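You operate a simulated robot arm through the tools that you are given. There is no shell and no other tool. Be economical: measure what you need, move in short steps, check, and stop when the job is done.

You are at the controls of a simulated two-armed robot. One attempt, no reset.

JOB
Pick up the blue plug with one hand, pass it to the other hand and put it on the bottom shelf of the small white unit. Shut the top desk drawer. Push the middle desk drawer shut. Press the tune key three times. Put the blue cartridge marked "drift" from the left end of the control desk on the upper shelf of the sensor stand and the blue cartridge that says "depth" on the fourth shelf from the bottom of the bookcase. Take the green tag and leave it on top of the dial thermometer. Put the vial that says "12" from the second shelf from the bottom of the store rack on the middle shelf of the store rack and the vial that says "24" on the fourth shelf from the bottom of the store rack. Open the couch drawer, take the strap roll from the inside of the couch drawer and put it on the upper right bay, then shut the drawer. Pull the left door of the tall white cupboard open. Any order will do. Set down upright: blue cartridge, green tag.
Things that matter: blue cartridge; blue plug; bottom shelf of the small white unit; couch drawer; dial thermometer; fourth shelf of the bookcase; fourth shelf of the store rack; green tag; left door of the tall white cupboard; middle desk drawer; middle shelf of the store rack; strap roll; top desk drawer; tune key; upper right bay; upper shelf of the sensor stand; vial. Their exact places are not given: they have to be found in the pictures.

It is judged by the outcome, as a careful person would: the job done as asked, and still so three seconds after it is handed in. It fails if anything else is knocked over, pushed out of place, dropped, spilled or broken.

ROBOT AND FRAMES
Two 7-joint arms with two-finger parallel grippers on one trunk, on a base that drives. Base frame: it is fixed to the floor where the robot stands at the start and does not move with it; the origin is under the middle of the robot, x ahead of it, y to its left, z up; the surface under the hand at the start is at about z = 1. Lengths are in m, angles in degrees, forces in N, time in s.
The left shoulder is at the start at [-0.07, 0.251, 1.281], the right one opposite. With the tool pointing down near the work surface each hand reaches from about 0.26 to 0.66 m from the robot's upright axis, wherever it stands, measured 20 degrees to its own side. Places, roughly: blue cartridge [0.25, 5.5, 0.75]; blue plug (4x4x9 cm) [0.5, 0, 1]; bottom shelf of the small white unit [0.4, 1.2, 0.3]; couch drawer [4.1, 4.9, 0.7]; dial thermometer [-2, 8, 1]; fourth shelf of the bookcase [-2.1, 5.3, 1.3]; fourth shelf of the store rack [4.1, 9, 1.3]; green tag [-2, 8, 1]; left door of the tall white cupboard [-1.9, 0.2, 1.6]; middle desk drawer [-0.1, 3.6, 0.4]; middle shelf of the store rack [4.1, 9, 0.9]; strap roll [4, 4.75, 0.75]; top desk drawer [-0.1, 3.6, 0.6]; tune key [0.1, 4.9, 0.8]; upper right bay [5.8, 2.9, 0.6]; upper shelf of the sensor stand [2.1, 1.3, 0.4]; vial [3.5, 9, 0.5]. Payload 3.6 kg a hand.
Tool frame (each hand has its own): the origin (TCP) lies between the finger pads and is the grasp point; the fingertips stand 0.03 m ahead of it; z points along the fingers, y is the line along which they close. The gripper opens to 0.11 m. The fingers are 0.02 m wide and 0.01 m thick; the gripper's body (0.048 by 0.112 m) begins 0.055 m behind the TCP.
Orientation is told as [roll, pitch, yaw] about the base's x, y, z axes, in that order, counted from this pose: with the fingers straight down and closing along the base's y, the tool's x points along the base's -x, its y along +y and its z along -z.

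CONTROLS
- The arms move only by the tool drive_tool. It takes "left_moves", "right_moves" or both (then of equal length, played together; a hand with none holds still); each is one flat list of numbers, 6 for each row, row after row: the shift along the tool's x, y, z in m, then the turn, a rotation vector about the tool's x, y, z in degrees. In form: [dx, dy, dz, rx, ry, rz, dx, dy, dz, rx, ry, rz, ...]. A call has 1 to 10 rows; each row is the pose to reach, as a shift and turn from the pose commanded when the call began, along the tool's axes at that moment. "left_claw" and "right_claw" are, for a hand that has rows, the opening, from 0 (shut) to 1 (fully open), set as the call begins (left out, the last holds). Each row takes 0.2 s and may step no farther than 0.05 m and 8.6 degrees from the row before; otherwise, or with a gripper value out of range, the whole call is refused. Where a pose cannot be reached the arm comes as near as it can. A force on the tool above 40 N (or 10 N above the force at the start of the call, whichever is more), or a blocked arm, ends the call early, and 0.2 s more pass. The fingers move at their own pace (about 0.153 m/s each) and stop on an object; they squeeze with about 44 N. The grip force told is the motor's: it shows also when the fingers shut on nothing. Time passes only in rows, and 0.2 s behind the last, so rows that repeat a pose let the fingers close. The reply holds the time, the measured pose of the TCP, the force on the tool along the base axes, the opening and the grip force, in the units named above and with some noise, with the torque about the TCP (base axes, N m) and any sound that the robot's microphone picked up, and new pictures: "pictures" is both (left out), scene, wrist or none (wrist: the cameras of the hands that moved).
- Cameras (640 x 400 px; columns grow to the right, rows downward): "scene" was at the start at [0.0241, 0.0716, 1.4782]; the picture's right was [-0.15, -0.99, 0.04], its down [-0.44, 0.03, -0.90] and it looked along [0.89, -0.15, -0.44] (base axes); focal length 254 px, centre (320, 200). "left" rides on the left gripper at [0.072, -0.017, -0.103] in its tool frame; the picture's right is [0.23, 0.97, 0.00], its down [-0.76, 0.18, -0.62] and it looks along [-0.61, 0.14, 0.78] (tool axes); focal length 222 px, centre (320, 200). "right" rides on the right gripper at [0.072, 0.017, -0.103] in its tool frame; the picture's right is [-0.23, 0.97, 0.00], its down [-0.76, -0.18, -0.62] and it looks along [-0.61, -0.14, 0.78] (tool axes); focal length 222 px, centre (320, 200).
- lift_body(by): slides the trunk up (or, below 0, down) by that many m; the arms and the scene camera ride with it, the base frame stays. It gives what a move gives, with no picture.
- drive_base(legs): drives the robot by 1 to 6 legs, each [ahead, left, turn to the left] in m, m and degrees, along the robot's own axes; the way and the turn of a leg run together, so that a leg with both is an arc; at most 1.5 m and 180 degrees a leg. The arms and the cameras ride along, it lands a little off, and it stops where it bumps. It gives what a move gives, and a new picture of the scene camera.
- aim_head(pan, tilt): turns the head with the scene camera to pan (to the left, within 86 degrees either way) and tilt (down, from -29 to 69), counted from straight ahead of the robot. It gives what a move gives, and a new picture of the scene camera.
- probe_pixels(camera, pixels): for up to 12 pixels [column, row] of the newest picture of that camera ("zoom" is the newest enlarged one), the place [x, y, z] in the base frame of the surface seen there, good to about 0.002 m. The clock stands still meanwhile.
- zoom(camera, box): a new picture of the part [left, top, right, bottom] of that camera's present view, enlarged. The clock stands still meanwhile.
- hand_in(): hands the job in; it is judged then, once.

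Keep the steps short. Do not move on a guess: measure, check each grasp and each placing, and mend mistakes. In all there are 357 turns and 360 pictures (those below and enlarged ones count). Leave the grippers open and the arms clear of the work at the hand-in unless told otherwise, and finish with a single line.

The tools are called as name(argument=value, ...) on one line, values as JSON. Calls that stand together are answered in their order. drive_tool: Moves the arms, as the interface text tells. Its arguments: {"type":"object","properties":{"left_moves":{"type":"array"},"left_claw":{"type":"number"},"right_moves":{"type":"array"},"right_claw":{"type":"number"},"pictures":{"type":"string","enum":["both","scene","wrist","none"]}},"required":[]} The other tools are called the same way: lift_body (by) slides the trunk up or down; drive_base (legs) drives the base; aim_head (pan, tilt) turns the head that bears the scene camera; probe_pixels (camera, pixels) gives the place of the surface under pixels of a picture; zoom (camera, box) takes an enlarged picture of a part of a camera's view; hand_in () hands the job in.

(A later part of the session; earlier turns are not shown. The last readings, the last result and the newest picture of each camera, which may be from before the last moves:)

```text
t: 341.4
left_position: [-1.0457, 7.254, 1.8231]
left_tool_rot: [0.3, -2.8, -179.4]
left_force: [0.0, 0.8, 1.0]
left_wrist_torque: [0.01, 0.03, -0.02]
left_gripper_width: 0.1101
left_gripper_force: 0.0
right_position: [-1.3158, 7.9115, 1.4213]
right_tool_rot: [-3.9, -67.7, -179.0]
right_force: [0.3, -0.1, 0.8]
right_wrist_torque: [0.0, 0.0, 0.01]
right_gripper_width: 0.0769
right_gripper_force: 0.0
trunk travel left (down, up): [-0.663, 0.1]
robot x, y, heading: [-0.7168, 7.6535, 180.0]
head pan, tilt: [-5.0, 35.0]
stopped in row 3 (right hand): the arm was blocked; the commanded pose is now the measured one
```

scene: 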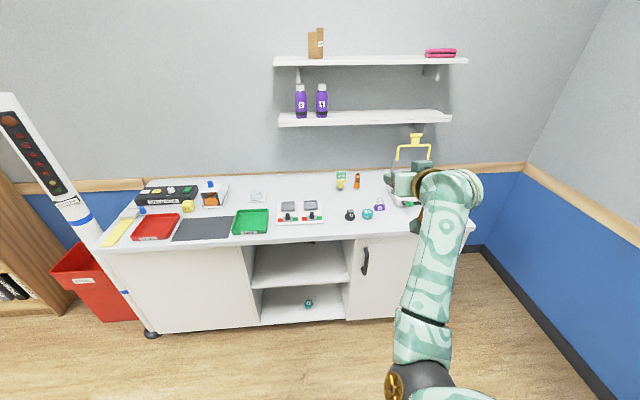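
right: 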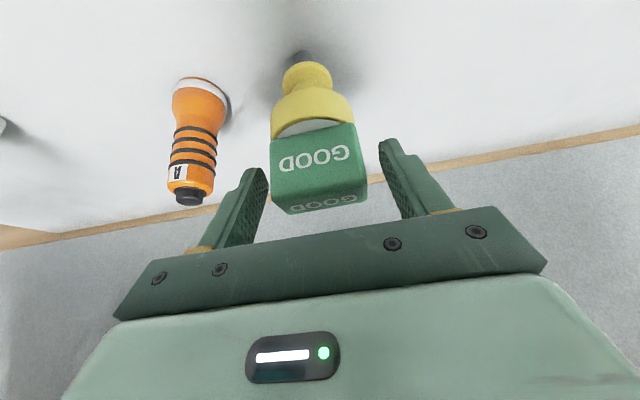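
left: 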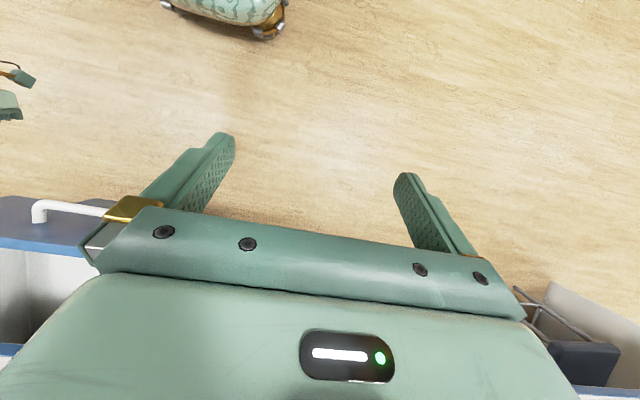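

No obstacle: it's reconfiguring. Continue with gentler steps downward.

drive_tool(right_moves=[0.02, 0.004, 0.008, 0, 1.5, 0, 0.04, 0.008, 0.016, 0, 3, 0, 0.06, 0.012, 0.024, 0, 4.5, 0, 0.08, 0.016, 0.032, 0, 6, 0, 0.1, 0.02, 0.04, 0, 7.5, 0, 0.125, 0.025, 0.05, 0, 9, 0, 0.15, 0.03, 0.06, 0, 10.5, 0, 0.18, 0.035, 0.07, 0, 12, 0, 0.21, 0.04, 0.08, 0, 14, 0, 0.24, 0.045, 0.09, 0, 16, 0], pictures="scene")

```text
t: 343.6
left_position: [-1.0466, 7.254, 1.8223]
left_tool_rot: [0.3, -2.7, -179.4]
left_force: [0.3, 0.3, 1.1]
left_wrist_torque: [-0.02, -0.01, -0.02]
left_gripper_width: 0.1101
left_gripper_force: 0.1
right_position: [-1.3145, 7.8754, 1.1699]
right_tool_rot: [-2.7, -52.4, 179.4]
right_force: [-0.4, -0.3, -0.3]
right_wrist_torque: [-0.02, -0.01, -0.03]
right_gripper_width: 0.077
right_gripper_force: 0.1
trunk travel left (down, up): [-0.663, 0.1]
robot x, y, heading: [-0.7143, 7.6566, 179.8]
head pan, tilt: [-5.0, 35.0]
```

scene: 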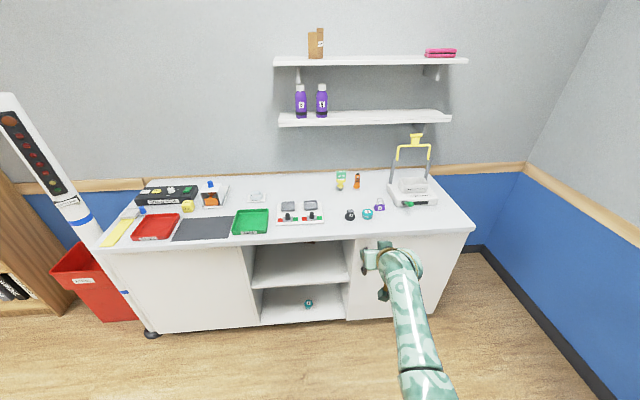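

drive_tool(right_moves=[0.02, 0.002, 0.009, 0.3, 0.3, 0, 0.04, 0.004, 0.018, 0.6, 0.6, 0, 0.06, 0.006, 0.028, 0.9, 0.9, 0, 0.08, 0.008, 0.037, 1.2, 1.2, 0, 0.1, 0.01, 0.046, 1.5, 1.5, 0, 0.12, 0.012, 0.055, 1.8, 1.8, 0, 0.14, 0.014, 0.064, 2, 2, 0, 0.16, 0.016, 0.074, 2.2, 2.2, 0, 0.18, 0.018, 0.083, 2.4, 2.4, 0, 0.199, 0.02, 0.092, 2.7, 2.4, 0], pictures="none")

lift_body(by=-0.1)

```text
t: 345.8
left_position: [-1.0458, 7.2524, 1.8231]
left_tool_rot: [0.2, -2.9, -179.4]
left_force: [0.4, 0.2, 0.6]
left_wrist_torque: [0.01, -0.01, -0.01]
left_gripper_width: 0.11
left_gripper_force: 0.1
right_position: [-1.2632, 7.8538, 0.9724]
right_tool_rot: [-4.1, -49.3, 178.8]
right_force: [0.3, -0.3, 0.2]
right_wrist_torque: [0.05, 0.03, -0.01]
right_gripper_width: 0.0771
right_gripper_force: 0.0
right hand out of reach, approached as far as the arm can: row 10
trunk travel left (down, up): [-0.663, 0.1]
robot x, y, heading: [-0.7179, 7.655, 180.1]
head pan, tilt: [-5.0, 35.0]
```

```text
t: 347.1
left_position: [-1.0447, 7.2541, 1.7236]
left_tool_rot: [0.3, -2.9, -179.4]
left_force: [-0.4, 0.0, -0.1]
left_wrist_torque: [-0.04, 0.0, 0.01]
left_gripper_width: 0.1102
left_gripper_force: 0.0
right_position: [-1.2632, 7.8557, 0.8718]
right_tool_rot: [-4.5, -49.2, 178.9]
right_force: [-0.1, -0.4, 0.4]
right_wrist_torque: [-0.03, 0.0, -0.01]
right_gripper_width: 0.0769
right_gripper_force: 0.0
trunk travel left (down, up): [-0.563, 0.2]
robot x, y, heading: [-0.7176, 7.6558, 180.2]
head pan, tilt: [-5.0, 35.0]
```

Move down the aisle, then turn to face the desk for DRIFT.

drive_base(legs=[[0.15, 1.4, 0], [0.0, 0.3, 0], [0, 0, 90], [0, 0, 90]])

drive_tool(right_moves=[0, 0, 0, -2.2, 0, 0, 0, 0, 0, -4.5, 0, 0], right_claw=0.75, pictures="wrist")

aim_head(pan=0, tilt=45)

```text
t: 363.5
left_position: [-0.5244, 6.3462, 1.7219]
left_tool_rot: [0.3, -2.8, 3.5]
left_force: [0.2, 0.7, 0.1]
left_wrist_torque: [0.0, -0.03, -0.02]
left_gripper_width: 0.1099
left_gripper_force: 0.0
right_position: [-0.2764, 5.7557, 0.8712]
right_tool_rot: [-4.5, -49.3, 1.7]
right_force: [-0.3, -0.2, 0.5]
right_wrist_torque: [-0.04, -0.04, -0.03]
right_gripper_width: 0.077
right_gripper_force: 0.1
trunk travel left (down, up): [-0.563, 0.2]
robot x, y, heading: [-0.8354, 5.9341, 2.7]
head pan, tilt: [-5.0, 35.0]
```

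scene: 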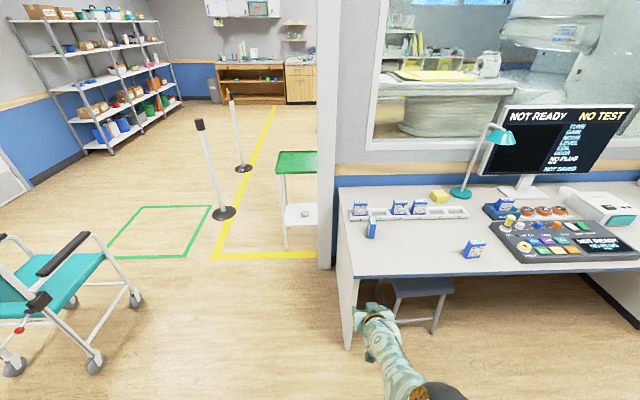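

```text
t: 364.1
left_position: [-0.5241, 6.3458, 1.7231]
left_tool_rot: [0.2, -2.8, 3.4]
left_force: [-0.2, -0.1, -0.1]
left_wrist_torque: [0.01, 0.01, -0.03]
left_gripper_width: 0.1098
left_gripper_force: 0.0
right_position: [-0.2751, 5.7554, 0.8715]
right_tool_rot: [0.1, -49.1, 1.6]
right_force: [-0.4, 0.8, 0.4]
right_wrist_torque: [0.0, -0.02, 0.01]
right_gripper_width: 0.0824
right_gripper_force: 0.1
trunk travel left (down, up): [-0.563, 0.2]
robot x, y, heading: [-0.8342, 5.9271, 2.7]
head pan, tilt: [-5.0, 35.0]
```

right: 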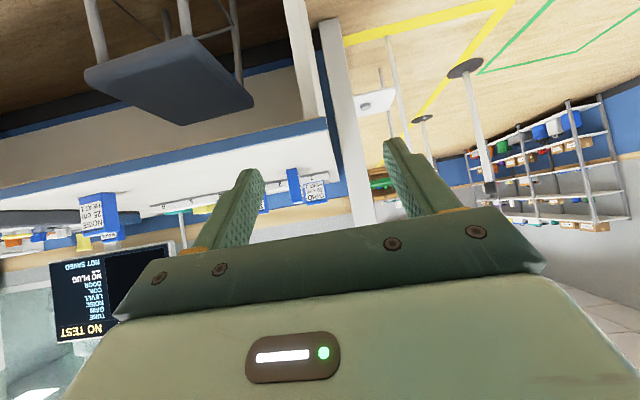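

```text
t: 364.9
left_position: [-0.5248, 6.3469, 1.7225]
left_tool_rot: [0.3, -2.8, 3.5]
left_force: [-1.4, 0.9, 0.1]
left_wrist_torque: [-0.03, -0.05, 0.0]
left_gripper_width: 0.1102
left_gripper_force: 0.0
right_position: [-0.2761, 5.7569, 0.8718]
right_tool_rot: [-0.2, -49.2, 1.7]
right_force: [0.6, 0.0, 0.1]
right_wrist_torque: [-0.01, -0.01, -0.03]
right_gripper_width: 0.0825
right_gripper_force: 0.1
trunk travel left (down, up): [-0.563, 0.2]
robot x, y, heading: [-0.8301, 5.9296, 3.0]
head pan, tilt: [0.0, 45.0]
```

scene: 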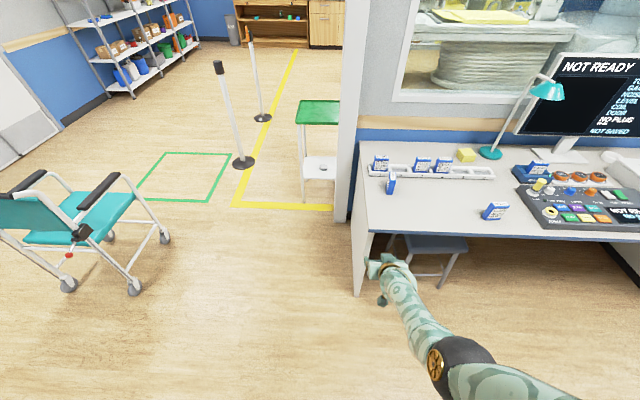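

zoom(camera="scene", box=[370, 150, 420, 205])

probe_pixels(camera="scene", pixels=[[391, 174], [389, 177], [393, 177], [391, 188], [389, 185], [394, 185], [388, 190], [393, 192], [392, 170]])

```text
7.27 times, centred on (395, 178) of scene
```

zoom: 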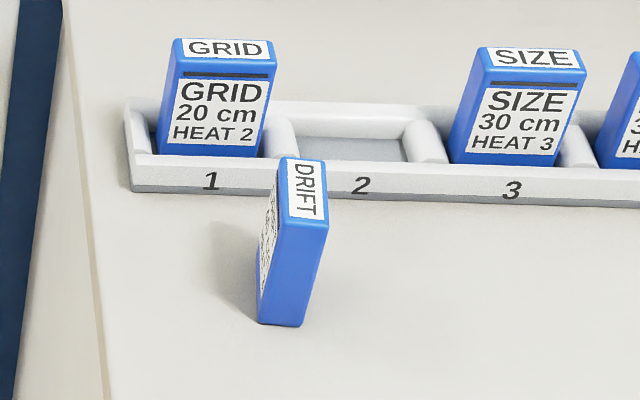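

```text
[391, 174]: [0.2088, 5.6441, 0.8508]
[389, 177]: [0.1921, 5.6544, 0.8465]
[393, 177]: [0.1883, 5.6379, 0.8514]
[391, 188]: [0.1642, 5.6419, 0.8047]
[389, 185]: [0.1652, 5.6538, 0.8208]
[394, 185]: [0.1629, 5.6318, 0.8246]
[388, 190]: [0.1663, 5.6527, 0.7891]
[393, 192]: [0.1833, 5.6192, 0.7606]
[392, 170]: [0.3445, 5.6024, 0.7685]
```

DRIFT's centre ≈ (0.199, 5.638), turned about -6°. Turn the base -5° and approach to 15 cm short.

drive_base(legs=[[0, 0, -5], [0.34, -0.054, 0]])

lift_body(by=-0.052)

zoom(camera="right", box=[0, 0, 640, 400])

```text
t: 367.6
left_position: [-0.1519, 6.2496, 1.7227]
left_tool_rot: [0.3, -2.8, -1.7]
left_force: [0.2, 0.0, -0.5]
left_wrist_torque: [0.03, -0.02, 0.01]
left_gripper_width: 0.1098
left_gripper_force: 0.0
right_position: [0.0427, 5.6385, 0.8731]
right_tool_rot: [0.0, -49.2, -3.3]
right_force: [0.4, 1.1, 0.3]
right_wrist_torque: [0.01, 0.0, 0.0]
right_gripper_width: 0.0825
right_gripper_force: 0.1
trunk travel left (down, up): [-0.563, 0.2]
robot x, y, heading: [-0.496, 5.859, -2.3]
head pan, tilt: [0.0, 45.0]
```

scene: 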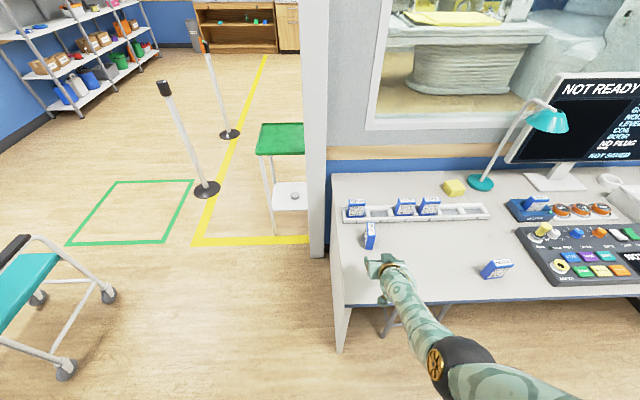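

```text
t: 368.5
left_position: [-0.1532, 6.2485, 1.6712]
left_tool_rot: [0.4, -2.9, -1.5]
left_force: [0.7, -1.3, 0.9]
left_wrist_torque: [-0.02, -0.01, -0.02]
left_gripper_width: 0.11
left_gripper_force: 0.0
right_position: [0.0429, 5.6397, 0.8206]
right_tool_rot: [-0.1, -49.1, -3.3]
right_force: [0.1, 0.3, 0.2]
right_wrist_torque: [0.0, -0.02, 0.02]
right_gripper_width: 0.0825
right_gripper_force: 0.1
trunk travel left (down, up): [-0.511, 0.252]
robot x, y, heading: [-0.4948, 5.8648, -2.7]
head pan, tilt: [0.0, 45.0]
```

```text
1.00 times, centred on (320, 200) of right (not enlarged: the box is as wide or as high as the picture)
```

zoom: 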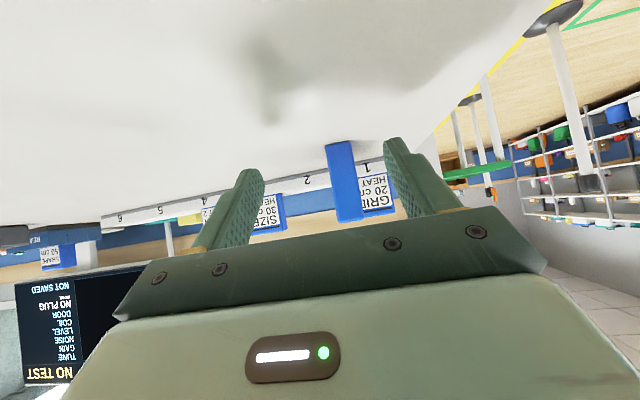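

drive_base(legs=[[0.156, 0.008, 0]])

zoom(camera="right", box=[0, 0, 640, 400])

```text
t: 369.9
left_position: [0.0047, 6.2506, 1.6712]
left_tool_rot: [0.4, -2.8, -1.5]
left_force: [-0.3, 0.4, -0.4]
left_wrist_torque: [0.01, 0.02, 0.03]
left_gripper_width: 0.11
left_gripper_force: 0.1
right_position: [0.2019, 5.642, 0.8185]
right_tool_rot: [-0.1, -49.2, -3.2]
right_force: [0.0, 0.1, 0.4]
right_wrist_torque: [0.01, 0.03, 0.03]
right_gripper_width: 0.0823
right_gripper_force: 0.1
trunk travel left (down, up): [-0.511, 0.252]
robot x, y, heading: [-0.3399, 5.865, -2.2]
head pan, tilt: [0.0, 45.0]
```

scene: 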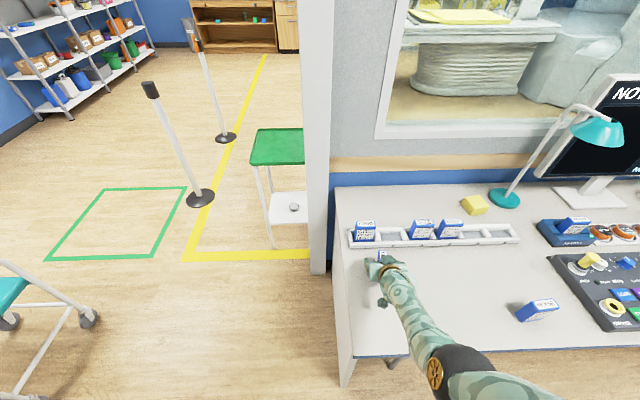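

```text
1.00 times, centred on (320, 200) of right (not enlarged: the box is as wide or as high as the picture)
```

zoom: 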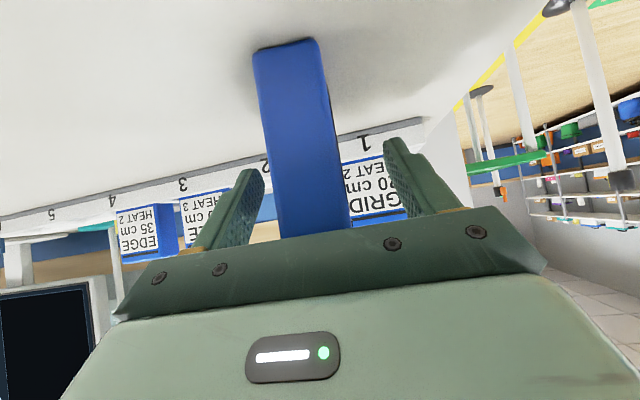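

drive_tool(right_moves=[0, 0, 0, 0, 0, 0, 0, 0, 0, 0, 0, 0, 0, 0, 0, 0, 0, 0], right_claw=0, pictures="none")

lift_body(by=0.12)

drive_base(legs=[[-0.5, 0.1, 2]])

zoom(camera="right", box=[0, 0, 640, 400])

```text
t: 370.7
left_position: [0.0052, 6.2512, 1.671]
left_tool_rot: [0.2, -2.7, -1.5]
left_force: [-0.6, 0.0, -0.8]
left_wrist_torque: [-0.01, -0.01, -0.03]
left_gripper_width: 0.1101
left_gripper_force: 0.0
right_position: [0.2007, 5.6428, 0.8198]
right_tool_rot: [0.0, -49.1, -3.3]
right_force: [0.1, -0.7, -0.4]
right_wrist_torque: [-0.05, 0.02, -0.03]
right_gripper_width: 0.0296
right_gripper_force: 44.6
trunk travel left (down, up): [-0.511, 0.252]
robot x, y, heading: [-0.3373, 5.8638, -2.2]
head pan, tilt: [0.0, 45.0]
```

```text
t: 372.2
left_position: [0.0063, 6.2515, 1.7908]
left_tool_rot: [0.3, -2.8, -1.6]
left_force: [-0.7, -0.5, 0.2]
left_wrist_torque: [0.01, -0.01, -0.01]
left_gripper_width: 0.11
left_gripper_force: 0.1
right_position: [0.2018, 5.6432, 0.9392]
right_tool_rot: [0.0, -49.3, -3.3]
right_force: [0.5, 0.9, -1.5]
right_wrist_torque: [-0.04, -0.02, 0.01]
right_gripper_width: 0.0293
right_gripper_force: 44.3
trunk travel left (down, up): [-0.631, 0.132]
robot x, y, heading: [-0.3402, 5.8659, -2.4]
head pan, tilt: [0.0, 45.0]
```

```text
t: 375.2
left_position: [-0.4979, 6.3721, 1.79]
left_tool_rot: [0.3, -2.8, 0.3]
left_force: [-0.4, 0.0, 0.4]
left_wrist_torque: [0.01, -0.01, -0.01]
left_gripper_width: 0.1101
left_gripper_force: 0.1
right_position: [-0.2843, 5.7707, 0.9395]
right_tool_rot: [0.0, -49.3, -1.5]
right_force: [0.7, 0.2, -1.2]
right_wrist_torque: [-0.02, -0.01, 0.02]
right_gripper_width: 0.0295
right_gripper_force: 43.8
trunk travel left (down, up): [-0.631, 0.132]
robot x, y, heading: [-0.8289, 5.9758, -0.6]
head pan, tilt: [0.0, 45.0]
```

scene: 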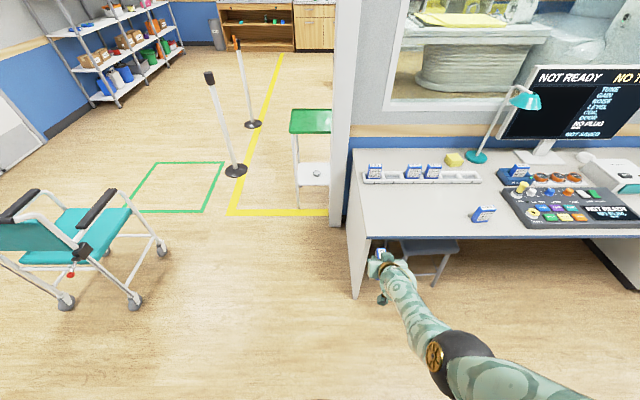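

```text
1.00 times, centred on (320, 200) of right (not enlarged: the box is as wide or as high as the picture)
```

zoom: 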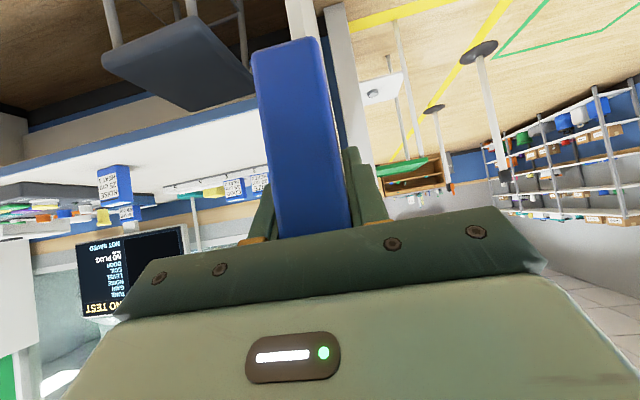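

DRIFT is held. Survey the passage to the other side.

aim_head(pan=20, tilt=18)

probe_pixels(camera="scene", pixels=[[350, 240], [345, 190], [430, 200], [390, 165], [300, 240], [200, 150], [420, 110], [450, 120], [250, 300], [100, 120]])

```text
t: 376.1
left_position: [-0.5, 6.3739, 1.7908]
left_tool_rot: [0.3, -2.9, 0.2]
left_force: [-0.1, 1.0, -0.1]
left_wrist_torque: [0.01, 0.02, 0.02]
left_gripper_width: 0.11
left_gripper_force: 0.1
right_position: [-0.2837, 5.7708, 0.939]
right_tool_rot: [0.0, -49.1, -1.5]
right_force: [-0.5, -0.2, -1.2]
right_wrist_torque: [0.02, -0.02, -0.03]
right_gripper_width: 0.0295
right_gripper_force: 43.3
trunk travel left (down, up): [-0.631, 0.132]
robot x, y, heading: [-0.8327, 5.9745, -0.3]
head pan, tilt: [20.0, 18.0]
```

scene: 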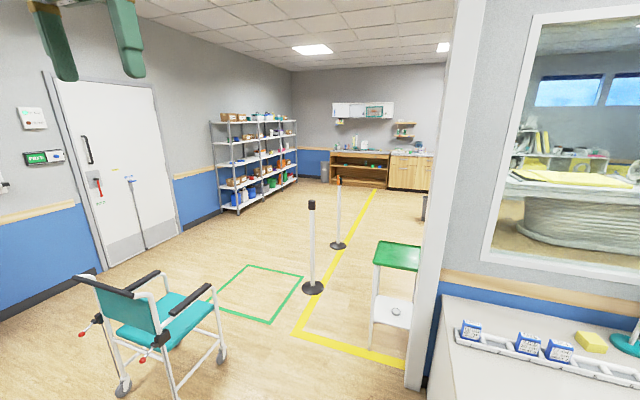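

```text
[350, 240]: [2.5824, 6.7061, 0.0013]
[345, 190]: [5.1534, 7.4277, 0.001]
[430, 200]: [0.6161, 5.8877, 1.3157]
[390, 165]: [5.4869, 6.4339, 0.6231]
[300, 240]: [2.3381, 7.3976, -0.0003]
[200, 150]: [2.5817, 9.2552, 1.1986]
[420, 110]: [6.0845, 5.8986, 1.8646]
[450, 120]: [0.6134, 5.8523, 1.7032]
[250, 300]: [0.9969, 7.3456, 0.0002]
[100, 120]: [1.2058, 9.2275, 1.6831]
```

probe_pixels(camera="scene", pixels=[[312, 290], [338, 246], [222, 358], [126, 388], [210, 290], [172, 395], [372, 345], [405, 355], [380, 245], [415, 250], [375, 268], [250, 265]])

```text
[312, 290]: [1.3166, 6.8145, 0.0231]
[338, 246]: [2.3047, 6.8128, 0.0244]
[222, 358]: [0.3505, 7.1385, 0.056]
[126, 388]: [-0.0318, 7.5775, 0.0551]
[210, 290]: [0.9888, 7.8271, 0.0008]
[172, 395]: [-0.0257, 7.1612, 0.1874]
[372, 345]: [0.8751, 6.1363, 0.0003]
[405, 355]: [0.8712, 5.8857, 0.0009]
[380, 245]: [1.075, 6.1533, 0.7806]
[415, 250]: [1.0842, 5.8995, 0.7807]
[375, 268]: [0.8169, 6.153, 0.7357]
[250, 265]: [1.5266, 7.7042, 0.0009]
```

Wheelchair and posts constrain the direct way; I'll go round the north side of the wheelchair: up to y≈8.3, then east.

drive_base(legs=[[0, 0, 90], [1.4, -0.0, 0], [0.9, 0, 0], [0, 0, -90]])

aim_head(pan=-15, tilt=25)

```text
t: 394.9
left_position: [-0.5577, 8.6561, 1.7914]
left_tool_rot: [0.3, -2.8, 2.9]
left_force: [0.3, 0.5, 0.2]
left_wrist_torque: [0.02, 0.02, 0.0]
left_gripper_width: 0.11
left_gripper_force: 0.0
right_position: [-0.3159, 8.0629, 0.9392]
right_tool_rot: [0.0, -49.2, 1.1]
right_force: [0.3, 0.0, -1.1]
right_wrist_torque: [-0.04, 0.01, 0.0]
right_gripper_width: 0.0292
right_gripper_force: 44.5
trunk travel left (down, up): [-0.631, 0.132]
robot x, y, heading: [-0.8675, 8.2429, 2.3]
head pan, tilt: [20.0, 18.0]
```

scene: 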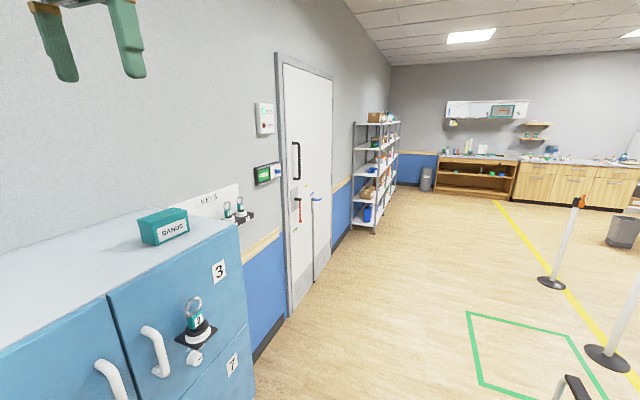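

```text
t: 396.0
left_position: [-0.5585, 8.656, 1.791]
left_tool_rot: [0.3, -2.8, 2.8]
left_force: [-0.3, 0.6, -0.3]
left_wrist_torque: [-0.02, -0.02, -0.03]
left_gripper_width: 0.11
left_gripper_force: 0.0
right_position: [-0.3144, 8.063, 0.9397]
right_tool_rot: [0.0, -49.2, 1.1]
right_force: [0.4, 0.5, -1.5]
right_wrist_torque: [0.02, 0.0, 0.02]
right_gripper_width: 0.0295
right_gripper_force: 44.3
trunk travel left (down, up): [-0.631, 0.132]
robot x, y, heading: [-0.8719, 8.2413, 2.0]
head pan, tilt: [-15.0, 25.0]
```

scene: 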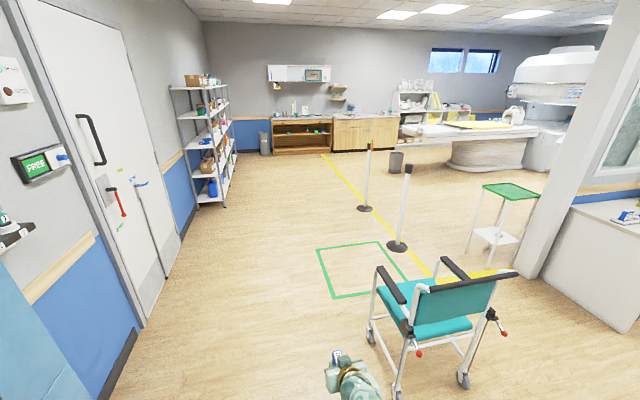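

Route is clear. Drive east along y≈8.2, then to (3.0, 7.5) and face south.

drive_base(legs=[[1.4, 0, -2], [1.1, 0, 0], [1.3, -0.6, 0], [0, 0, -90]])

aim_head(pan=0, tilt=18)

```text
t: 418.8
left_position: [3.3392, 7.3406, 1.7914]
left_tool_rot: [0.3, -2.8, -89.1]
left_force: [0.4, 1.1, 0.2]
left_wrist_torque: [0.01, -0.01, 0.0]
left_gripper_width: 0.1101
left_gripper_force: 0.0
right_position: [2.7385, 7.1194, 0.939]
right_tool_rot: [0.1, -49.2, -90.8]
right_force: [1.2, -0.5, -0.5]
right_wrist_torque: [-0.01, 0.03, -0.03]
right_gripper_width: 0.0294
right_gripper_force: 44.1
trunk travel left (down, up): [-0.631, 0.132]
robot x, y, heading: [2.9375, 7.6705, -89.6]
head pan, tilt: [-15.0, 25.0]
```

scene: 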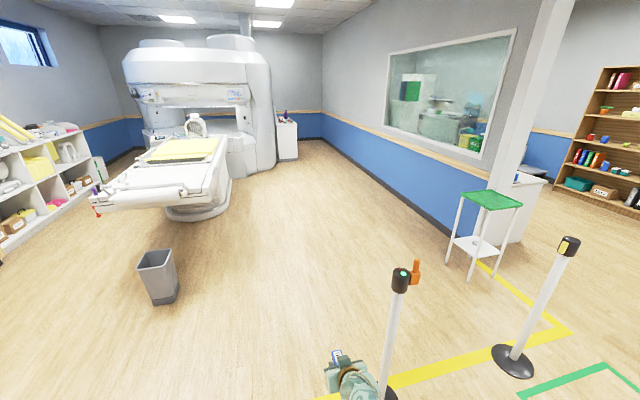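

```text
t: 419.5
left_position: [3.339, 7.3421, 1.7913]
left_tool_rot: [0.3, -2.9, -89.1]
left_force: [0.5, 0.1, 0.1]
left_wrist_torque: [0.02, -0.02, -0.04]
left_gripper_width: 0.1101
left_gripper_force: 0.1
right_position: [2.7388, 7.1212, 0.9396]
right_tool_rot: [0.0, -49.2, -91.0]
right_force: [0.3, 0.5, -1.4]
right_wrist_torque: [0.01, 0.0, 0.0]
right_gripper_width: 0.0295
right_gripper_force: 43.9
trunk travel left (down, up): [-0.631, 0.132]
robot x, y, heading: [2.9402, 7.6677, -89.8]
head pan, tilt: [0.0, 18.0]
```

scene: 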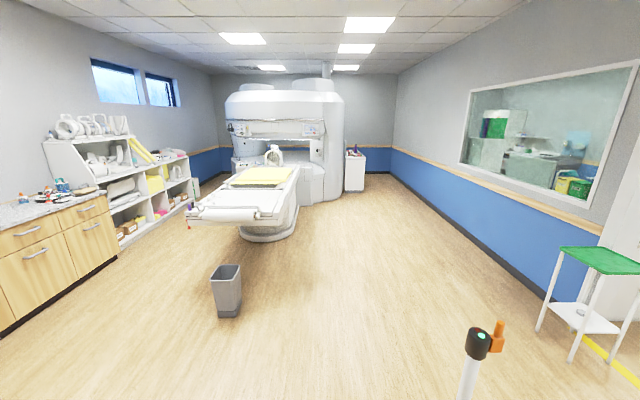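

Sensor stand appears right of the scanner at (355,170). Drive south 3 m along x≈2.8.

drive_base(legs=[[1.4, 0.05, 0], [1.4, -0.1, 0]])

aim_head(pan=-8, tilt=22)

zoom(camera="scene", box=[300, 100, 460, 260])

```text
t: 433.1
left_position: [3.2235, 4.5363, 1.7914]
left_tool_rot: [0.3, -2.8, -91.8]
left_force: [-0.4, -0.1, -0.7]
left_wrist_torque: [0.02, -0.02, 0.03]
left_gripper_width: 0.11
left_gripper_force: 0.0
right_position: [2.6139, 4.3429, 0.9394]
right_tool_rot: [0.0, -49.1, -93.6]
right_force: [-0.6, -0.2, -0.8]
right_wrist_torque: [-0.02, 0.01, -0.03]
right_gripper_width: 0.0295
right_gripper_force: 44.1
trunk travel left (down, up): [-0.631, 0.132]
robot x, y, heading: [2.8347, 4.8783, -92.5]
head pan, tilt: [0.0, 18.0]
```

scene: 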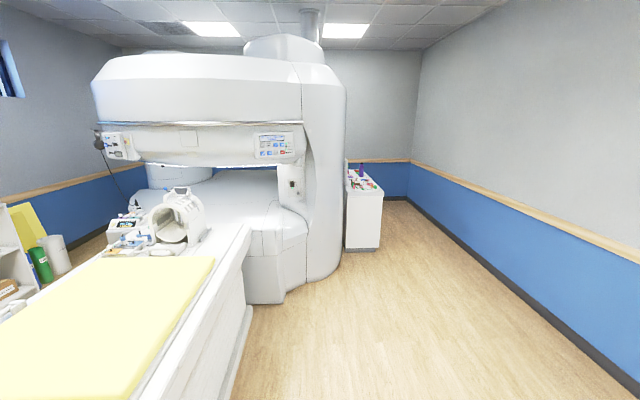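

```text
t: 433.8
left_position: [3.2234, 4.5351, 1.7914]
left_tool_rot: [0.3, -2.8, -91.8]
left_force: [0.7, -0.1, 0.2]
left_wrist_torque: [-0.02, 0.05, 0.02]
left_gripper_width: 0.1099
left_gripper_force: 0.1
right_position: [2.6132, 4.3429, 0.939]
right_tool_rot: [0.1, -49.2, -93.6]
right_force: [0.7, 0.9, -0.6]
right_wrist_torque: [0.02, 0.01, 0.02]
right_gripper_width: 0.0295
right_gripper_force: 44.3
trunk travel left (down, up): [-0.631, 0.132]
robot x, y, heading: [2.8367, 4.8822, -92.5]
head pan, tilt: [-8.0, 22.0]
```

scene: 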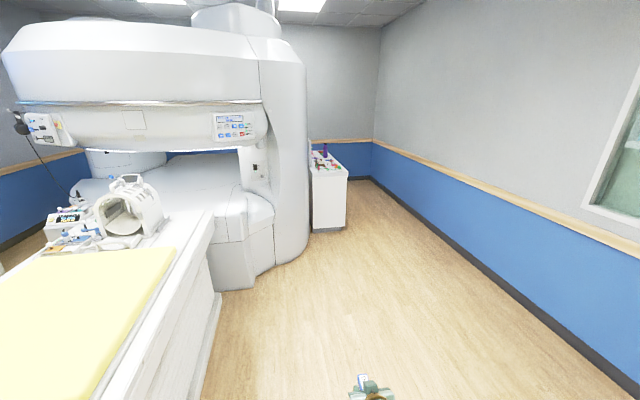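

```text
2.50 times, centred on (380, 180) of scene
```

zoom: 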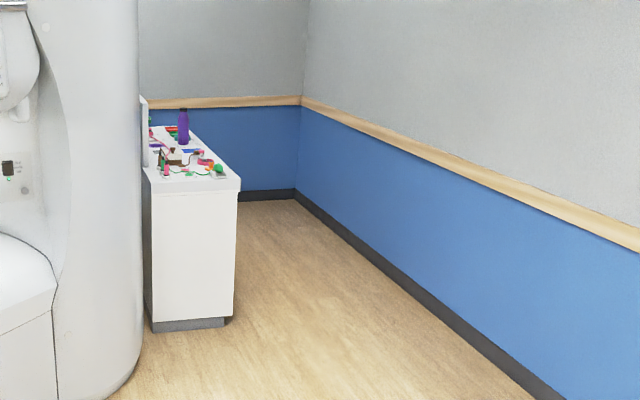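

probe_pixels(camera="scene", pixels=[[330, 200], [312, 225], [344, 225], [330, 172], [346, 180], [325, 155], [400, 250], [300, 240], [372, 165], [380, 180]])

```text
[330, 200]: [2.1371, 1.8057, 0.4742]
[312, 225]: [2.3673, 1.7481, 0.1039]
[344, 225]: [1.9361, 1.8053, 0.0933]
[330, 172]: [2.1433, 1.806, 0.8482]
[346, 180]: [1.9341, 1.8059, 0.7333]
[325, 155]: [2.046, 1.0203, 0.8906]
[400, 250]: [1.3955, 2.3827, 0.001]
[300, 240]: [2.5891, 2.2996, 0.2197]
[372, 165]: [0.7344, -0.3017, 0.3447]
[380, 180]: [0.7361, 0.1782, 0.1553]
```

The stand spans x 1.93–2.37, y ≈0.8–1.8; its open side must face the wall side (west). Move to (1.35, 3.2) to look.

drive_base(legs=[[1.0, -0.6, 2.5], [0.65, -0.8, 0]])

aim_head(pan=15, tilt=25)

```text
t: 444.6
left_position: [1.8194, 2.9128, 1.7911]
left_tool_rot: [0.3, -2.8, -89.3]
left_force: [-0.6, 0.1, 0.4]
left_wrist_torque: [-0.01, 0.01, 0.01]
left_gripper_width: 0.11
left_gripper_force: 0.0
right_position: [1.2179, 2.6924, 0.9392]
right_tool_rot: [0.1, -49.2, -91.0]
right_force: [-0.1, -0.2, -1.4]
right_wrist_torque: [0.04, 0.0, 0.01]
right_gripper_width: 0.0295
right_gripper_force: 43.7
trunk travel left (down, up): [-0.631, 0.132]
robot x, y, heading: [1.4194, 3.2398, -90.0]
head pan, tilt: [-8.0, 22.0]
```

scene: 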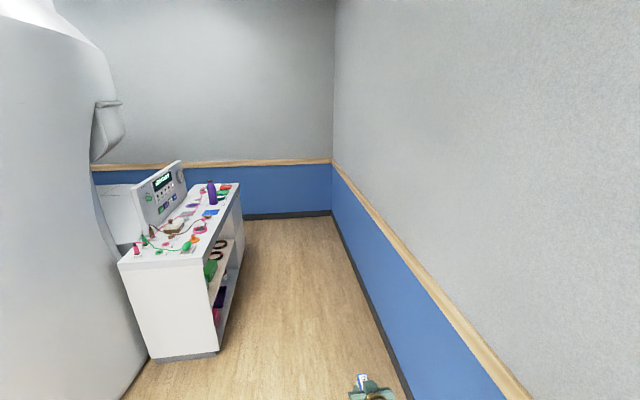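

```text
t: 445.5
left_position: [1.8199, 2.912, 1.791]
left_tool_rot: [0.3, -2.8, -89.3]
left_force: [0.0, 0.5, -0.1]
left_wrist_torque: [0.0, 0.0, -0.02]
left_gripper_width: 0.11
left_gripper_force: 0.1
right_position: [1.218, 2.6922, 0.9397]
right_tool_rot: [-0.1, -49.2, -91.1]
right_force: [0.4, -0.4, -1.5]
right_wrist_torque: [-0.02, 0.01, 0.03]
right_gripper_width: 0.0294
right_gripper_force: 44.1
trunk travel left (down, up): [-0.631, 0.132]
robot x, y, heading: [1.4162, 3.2412, -90.0]
head pan, tilt: [15.0, 25.0]
```

scene: 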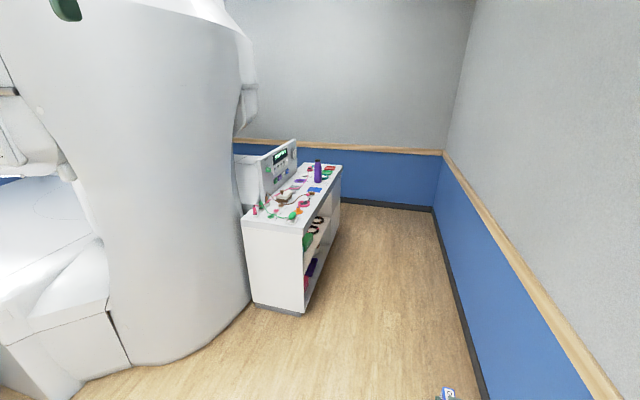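

The stand is open on the west side with two shelves. Move to x≈1.25, face east here, then strafe south alongside.

drive_base(legs=[[0, -0.15, 0], [0, 0, 90]])

drive_base(legs=[[0, -1.3, 0]])

aim_head(pan=-30, tilt=50)

```text
t: 450.7
left_position: [1.59, 3.6438, 1.7897]
left_tool_rot: [0.3, -2.8, 1.6]
left_force: [0.1, 0.5, 1.0]
left_wrist_torque: [0.01, 0.02, 0.01]
left_gripper_width: 0.11
left_gripper_force: 0.1
right_position: [1.8203, 3.0475, 0.9393]
right_tool_rot: [0.0, -49.1, -0.2]
right_force: [0.3, -0.2, -0.9]
right_wrist_torque: [0.01, 0.0, -0.01]
right_gripper_width: 0.0297
right_gripper_force: 43.7
trunk travel left (down, up): [-0.631, 0.132]
robot x, y, heading: [1.2717, 3.2404, 1.0]
head pan, tilt: [15.0, 25.0]
```

scene: 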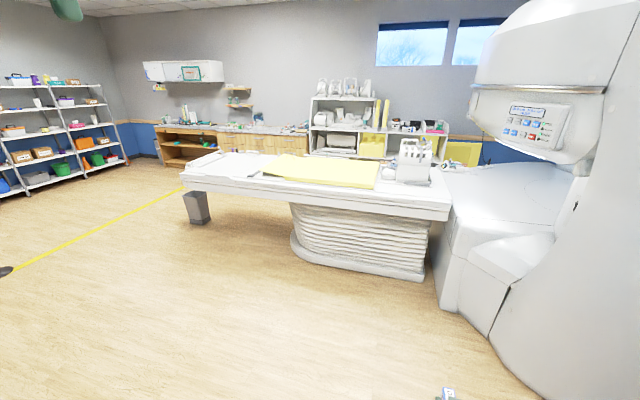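

```text
t: 457.4
left_position: [1.6145, 2.3203, 1.7908]
left_tool_rot: [0.3, -2.7, 2.0]
left_force: [-0.7, 1.1, 0.5]
left_wrist_torque: [-0.02, 0.01, 0.01]
left_gripper_width: 0.1098
left_gripper_force: 0.1
right_position: [1.8468, 1.7232, 0.9396]
right_tool_rot: [0.0, -49.2, 0.3]
right_force: [-0.8, -1.1, -1.2]
right_wrist_torque: [-0.03, -0.02, -0.03]
right_gripper_width: 0.0294
right_gripper_force: 44.0
trunk travel left (down, up): [-0.631, 0.132]
robot x, y, heading: [1.2932, 1.913, 1.7]
head pan, tilt: [15.0, 25.0]
```

scene: 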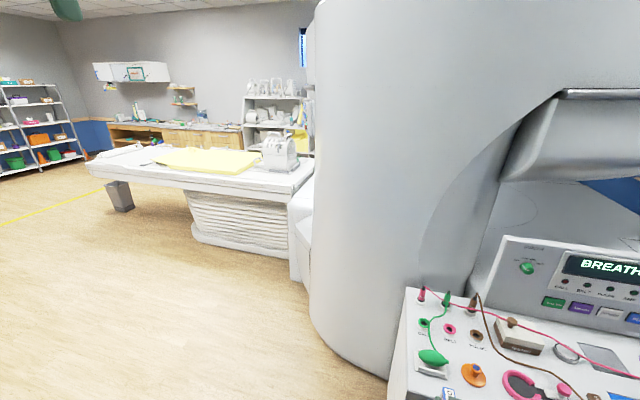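

```text
t: 458.5
left_position: [1.6143, 2.3186, 1.7909]
left_tool_rot: [0.3, -2.8, 2.0]
left_force: [0.0, 0.6, -0.6]
left_wrist_torque: [0.01, 0.0, 0.01]
left_gripper_width: 0.1102
left_gripper_force: 0.0
right_position: [1.8487, 1.723, 0.9397]
right_tool_rot: [0.0, -49.1, 0.3]
right_force: [-0.8, -0.2, -1.2]
right_wrist_torque: [-0.01, -0.03, 0.0]
right_gripper_width: 0.0296
right_gripper_force: 43.9
trunk travel left (down, up): [-0.631, 0.132]
robot x, y, heading: [1.2981, 1.9156, 1.6]
head pan, tilt: [-30.0, 50.0]
```

scene: 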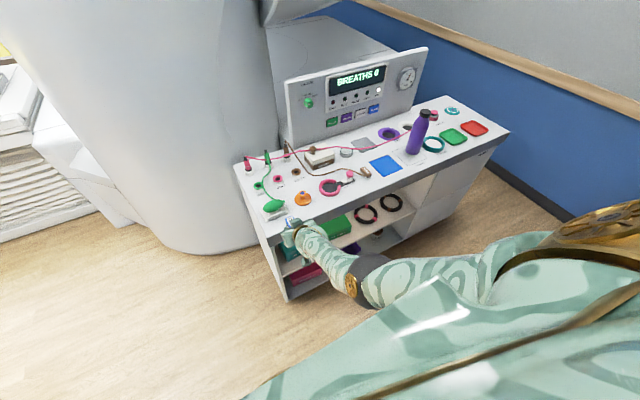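

drive_base(legs=[[-0.1, 0, -1.6], [0, -0.45, 0]])

lift_body(by=-0.35)

aim_head(pan=-10, tilt=42)

```text
t: 462.0
left_position: [1.5225, 1.8495, 1.7907]
left_tool_rot: [0.4, -2.8, 0.3]
left_force: [0.4, 0.8, -0.3]
left_wrist_torque: [0.02, -0.04, -0.02]
left_gripper_width: 0.1101
left_gripper_force: 0.0
right_position: [1.7375, 1.2468, 0.9392]
right_tool_rot: [0.0, -49.2, -1.4]
right_force: [-0.1, 0.1, -0.6]
right_wrist_torque: [-0.04, 0.03, -0.02]
right_gripper_width: 0.0297
right_gripper_force: 43.6
trunk travel left (down, up): [-0.631, 0.132]
robot x, y, heading: [1.19, 1.4488, -0.5]
head pan, tilt: [-30.0, 50.0]
```

scene: 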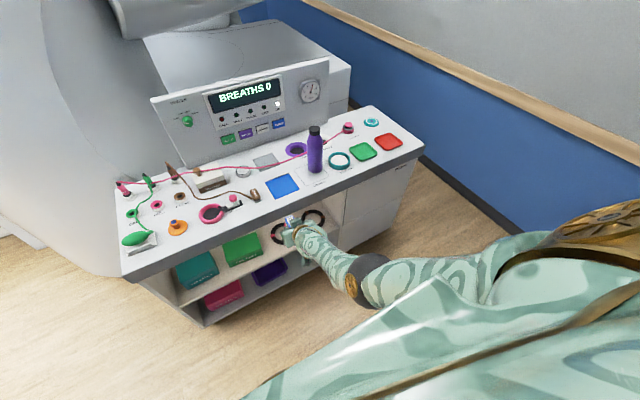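

```text
t: 465.4
left_position: [1.5595, 1.8482, 1.4221]
left_tool_rot: [0.5, 0.7, 0.4]
left_force: [-0.9, -0.6, -0.3]
left_wrist_torque: [0.01, 0.02, 0.03]
left_gripper_width: 0.1101
left_gripper_force: 0.1
right_position: [1.7369, 1.2462, 0.5904]
right_tool_rot: [-0.1, -49.2, -1.5]
right_force: [-0.7, 0.2, -1.0]
right_wrist_torque: [-0.03, 0.02, 0.01]
right_gripper_width: 0.0296
right_gripper_force: 44.1
trunk travel left (down, up): [-0.281, 0.482]
robot x, y, heading: [1.191, 1.4543, -0.2]
head pan, tilt: [-30.0, 50.0]
```

```text
t: 466.2
left_position: [1.5604, 1.8483, 1.4217]
left_tool_rot: [0.4, 0.8, 0.4]
left_force: [-0.9, 0.8, -0.4]
left_wrist_torque: [0.03, 0.02, 0.04]
left_gripper_width: 0.11
left_gripper_force: 0.1
right_position: [1.7378, 1.2464, 0.5891]
right_tool_rot: [0.0, -49.2, -1.3]
right_force: [-0.2, -0.2, -1.7]
right_wrist_torque: [-0.03, 0.03, 0.02]
right_gripper_width: 0.0296
right_gripper_force: 43.5
trunk travel left (down, up): [-0.281, 0.482]
robot x, y, heading: [1.1899, 1.4531, -0.4]
head pan, tilt: [-10.0, 42.0]
```

scene: 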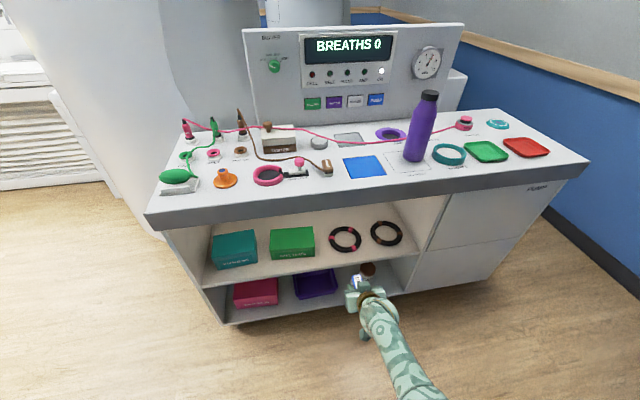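

probe_pixels(camera="scene", pixels=[[270, 268], [300, 262], [330, 262], [360, 258], [410, 250], [418, 262], [365, 245], [345, 250], [385, 243], [314, 240], [300, 280], [330, 195], [425, 185]])

zoom(camera="scene", box=[190, 190, 450, 330])

```text
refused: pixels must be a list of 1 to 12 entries
```

```text
2.46 times, centred on (320, 260) of scene
```

zoom: 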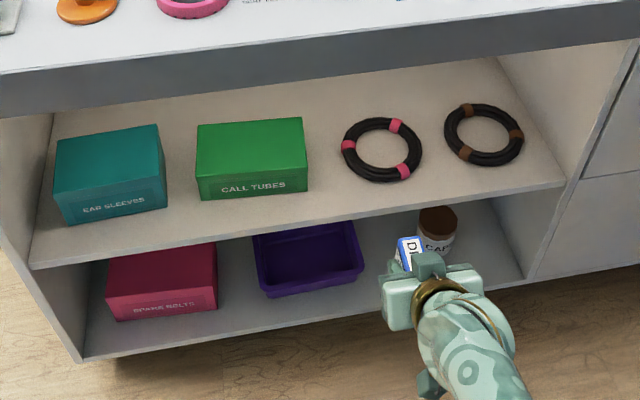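

probe_pixels(camera="scene", pixels=[[270, 268], [300, 268], [330, 262], [360, 258], [400, 252], [418, 262], [365, 248], [314, 240], [330, 200], [425, 190], [415, 230], [345, 262]])

```text
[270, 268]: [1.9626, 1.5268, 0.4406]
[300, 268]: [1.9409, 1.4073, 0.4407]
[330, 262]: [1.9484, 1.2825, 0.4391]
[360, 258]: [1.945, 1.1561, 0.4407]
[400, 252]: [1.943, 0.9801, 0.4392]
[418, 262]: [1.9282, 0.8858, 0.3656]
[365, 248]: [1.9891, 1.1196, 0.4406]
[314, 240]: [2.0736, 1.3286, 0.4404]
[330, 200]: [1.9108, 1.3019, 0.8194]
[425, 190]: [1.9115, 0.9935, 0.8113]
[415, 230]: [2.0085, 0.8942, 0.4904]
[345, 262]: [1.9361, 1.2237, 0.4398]
```

probe_pixels(camera="scene", pixels=[[273, 257], [314, 254], [315, 235], [313, 247], [329, 240], [330, 245], [334, 250], [343, 252], [361, 240], [372, 232], [402, 235], [395, 244]])

zoom(camera="scene", box=[265, 215, 425, 285])

```text
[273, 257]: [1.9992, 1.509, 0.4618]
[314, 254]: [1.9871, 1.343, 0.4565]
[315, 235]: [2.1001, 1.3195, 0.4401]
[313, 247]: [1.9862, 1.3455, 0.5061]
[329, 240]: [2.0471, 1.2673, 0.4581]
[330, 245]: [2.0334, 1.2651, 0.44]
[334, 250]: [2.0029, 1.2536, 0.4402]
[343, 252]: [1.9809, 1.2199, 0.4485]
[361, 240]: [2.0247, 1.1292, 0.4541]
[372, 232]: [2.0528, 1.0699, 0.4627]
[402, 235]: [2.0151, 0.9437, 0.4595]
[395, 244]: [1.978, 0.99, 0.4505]
```

```text
4.00 times, centred on (345, 250) of scene
```

zoom: 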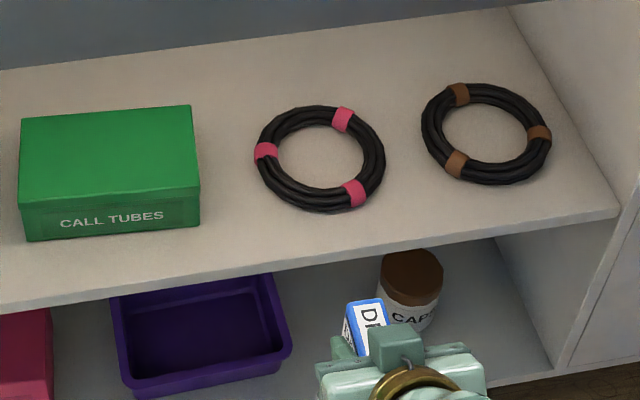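

Shelf z=0.4405; target spot y≈1.30, between the green box (edge y 1.343) and the ring. Lower to z≈0.53, align and drive in.

lift_body(by=-0.055)

drive_base(legs=[[0.0, 0.052, 1], [0.15, 0.0, 0]])

zoom(camera="right", box=[0, 0, 640, 400])

```text
t: 467.2
left_position: [1.5851, 1.8481, 1.3527]
left_tool_rot: [0.5, 3.0, 0.4]
left_force: [0.2, 0.2, 0.5]
left_wrist_torque: [0.0, 0.0, 0.03]
left_gripper_width: 0.11
left_gripper_force: 0.0
right_position: [1.7385, 1.245, 0.5357]
right_tool_rot: [0.0, -49.2, -1.4]
right_force: [0.0, 0.4, -1.2]
right_wrist_torque: [0.02, 0.01, -0.01]
right_gripper_width: 0.0296
right_gripper_force: 43.9
trunk travel left (down, up): [-0.226, 0.537]
robot x, y, heading: [1.1933, 1.4522, -0.3]
head pan, tilt: [-10.0, 42.0]
```

```text
t: 469.1
left_position: [1.7297, 1.9096, 1.352]
left_tool_rot: [0.6, 3.1, 1.4]
left_force: [0.7, 0.9, 0.2]
left_wrist_torque: [0.0, 0.05, -0.02]
left_gripper_width: 0.1099
left_gripper_force: 0.1
right_position: [1.8923, 1.3115, 0.5334]
right_tool_rot: [0.0, -49.2, -0.3]
right_force: [0.3, 0.4, -0.1]
right_wrist_torque: [0.06, 0.02, 0.0]
right_gripper_width: 0.0294
right_gripper_force: 43.8
trunk travel left (down, up): [-0.226, 0.537]
robot x, y, heading: [1.3412, 1.5011, 0.9]
head pan, tilt: [-10.0, 42.0]
```

scene: 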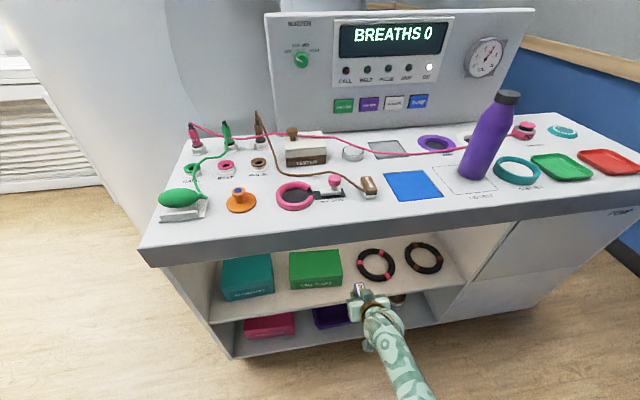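

```text
1.00 times, centred on (320, 200) of right (not enlarged: the box is as wide or as high as the picture)
```

zoom: 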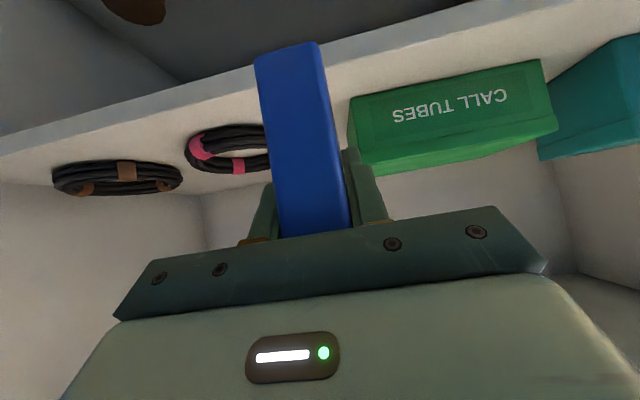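

drive_base(legs=[[0.0, -0.015, 0], [0.082, 0.0, 0]])

zoom(camera="right", box=[0, 0, 640, 400])

```text
t: 470.6
left_position: [1.8135, 1.8951, 1.3512]
left_tool_rot: [0.5, 3.1, 1.5]
left_force: [0.3, -0.8, -0.6]
left_wrist_torque: [0.02, 0.05, 0.01]
left_gripper_width: 0.11
left_gripper_force: 0.1
right_position: [1.9754, 1.2977, 0.5335]
right_tool_rot: [0.0, -49.0, -0.4]
right_force: [0.8, 0.8, -1.4]
right_wrist_torque: [-0.01, 0.0, -0.03]
right_gripper_width: 0.0297
right_gripper_force: 43.5
trunk travel left (down, up): [-0.226, 0.537]
robot x, y, heading: [1.4274, 1.4923, 0.6]
head pan, tilt: [-10.0, 42.0]
```

scene: 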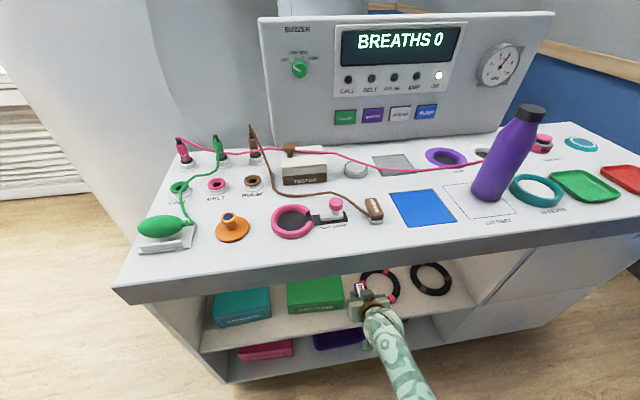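

```text
1.00 times, centred on (320, 200) of right (not enlarged: the box is as wide or as high as the picture)
```

zoom: 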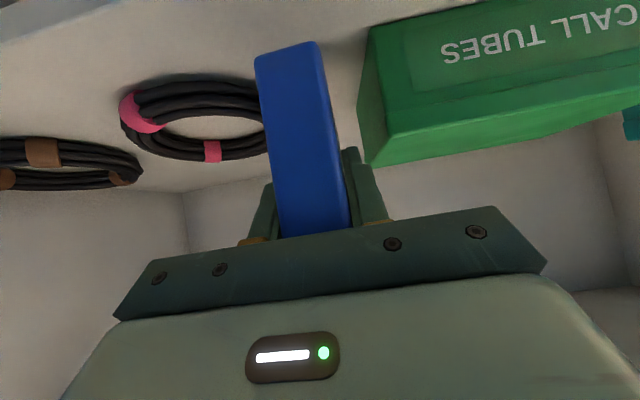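

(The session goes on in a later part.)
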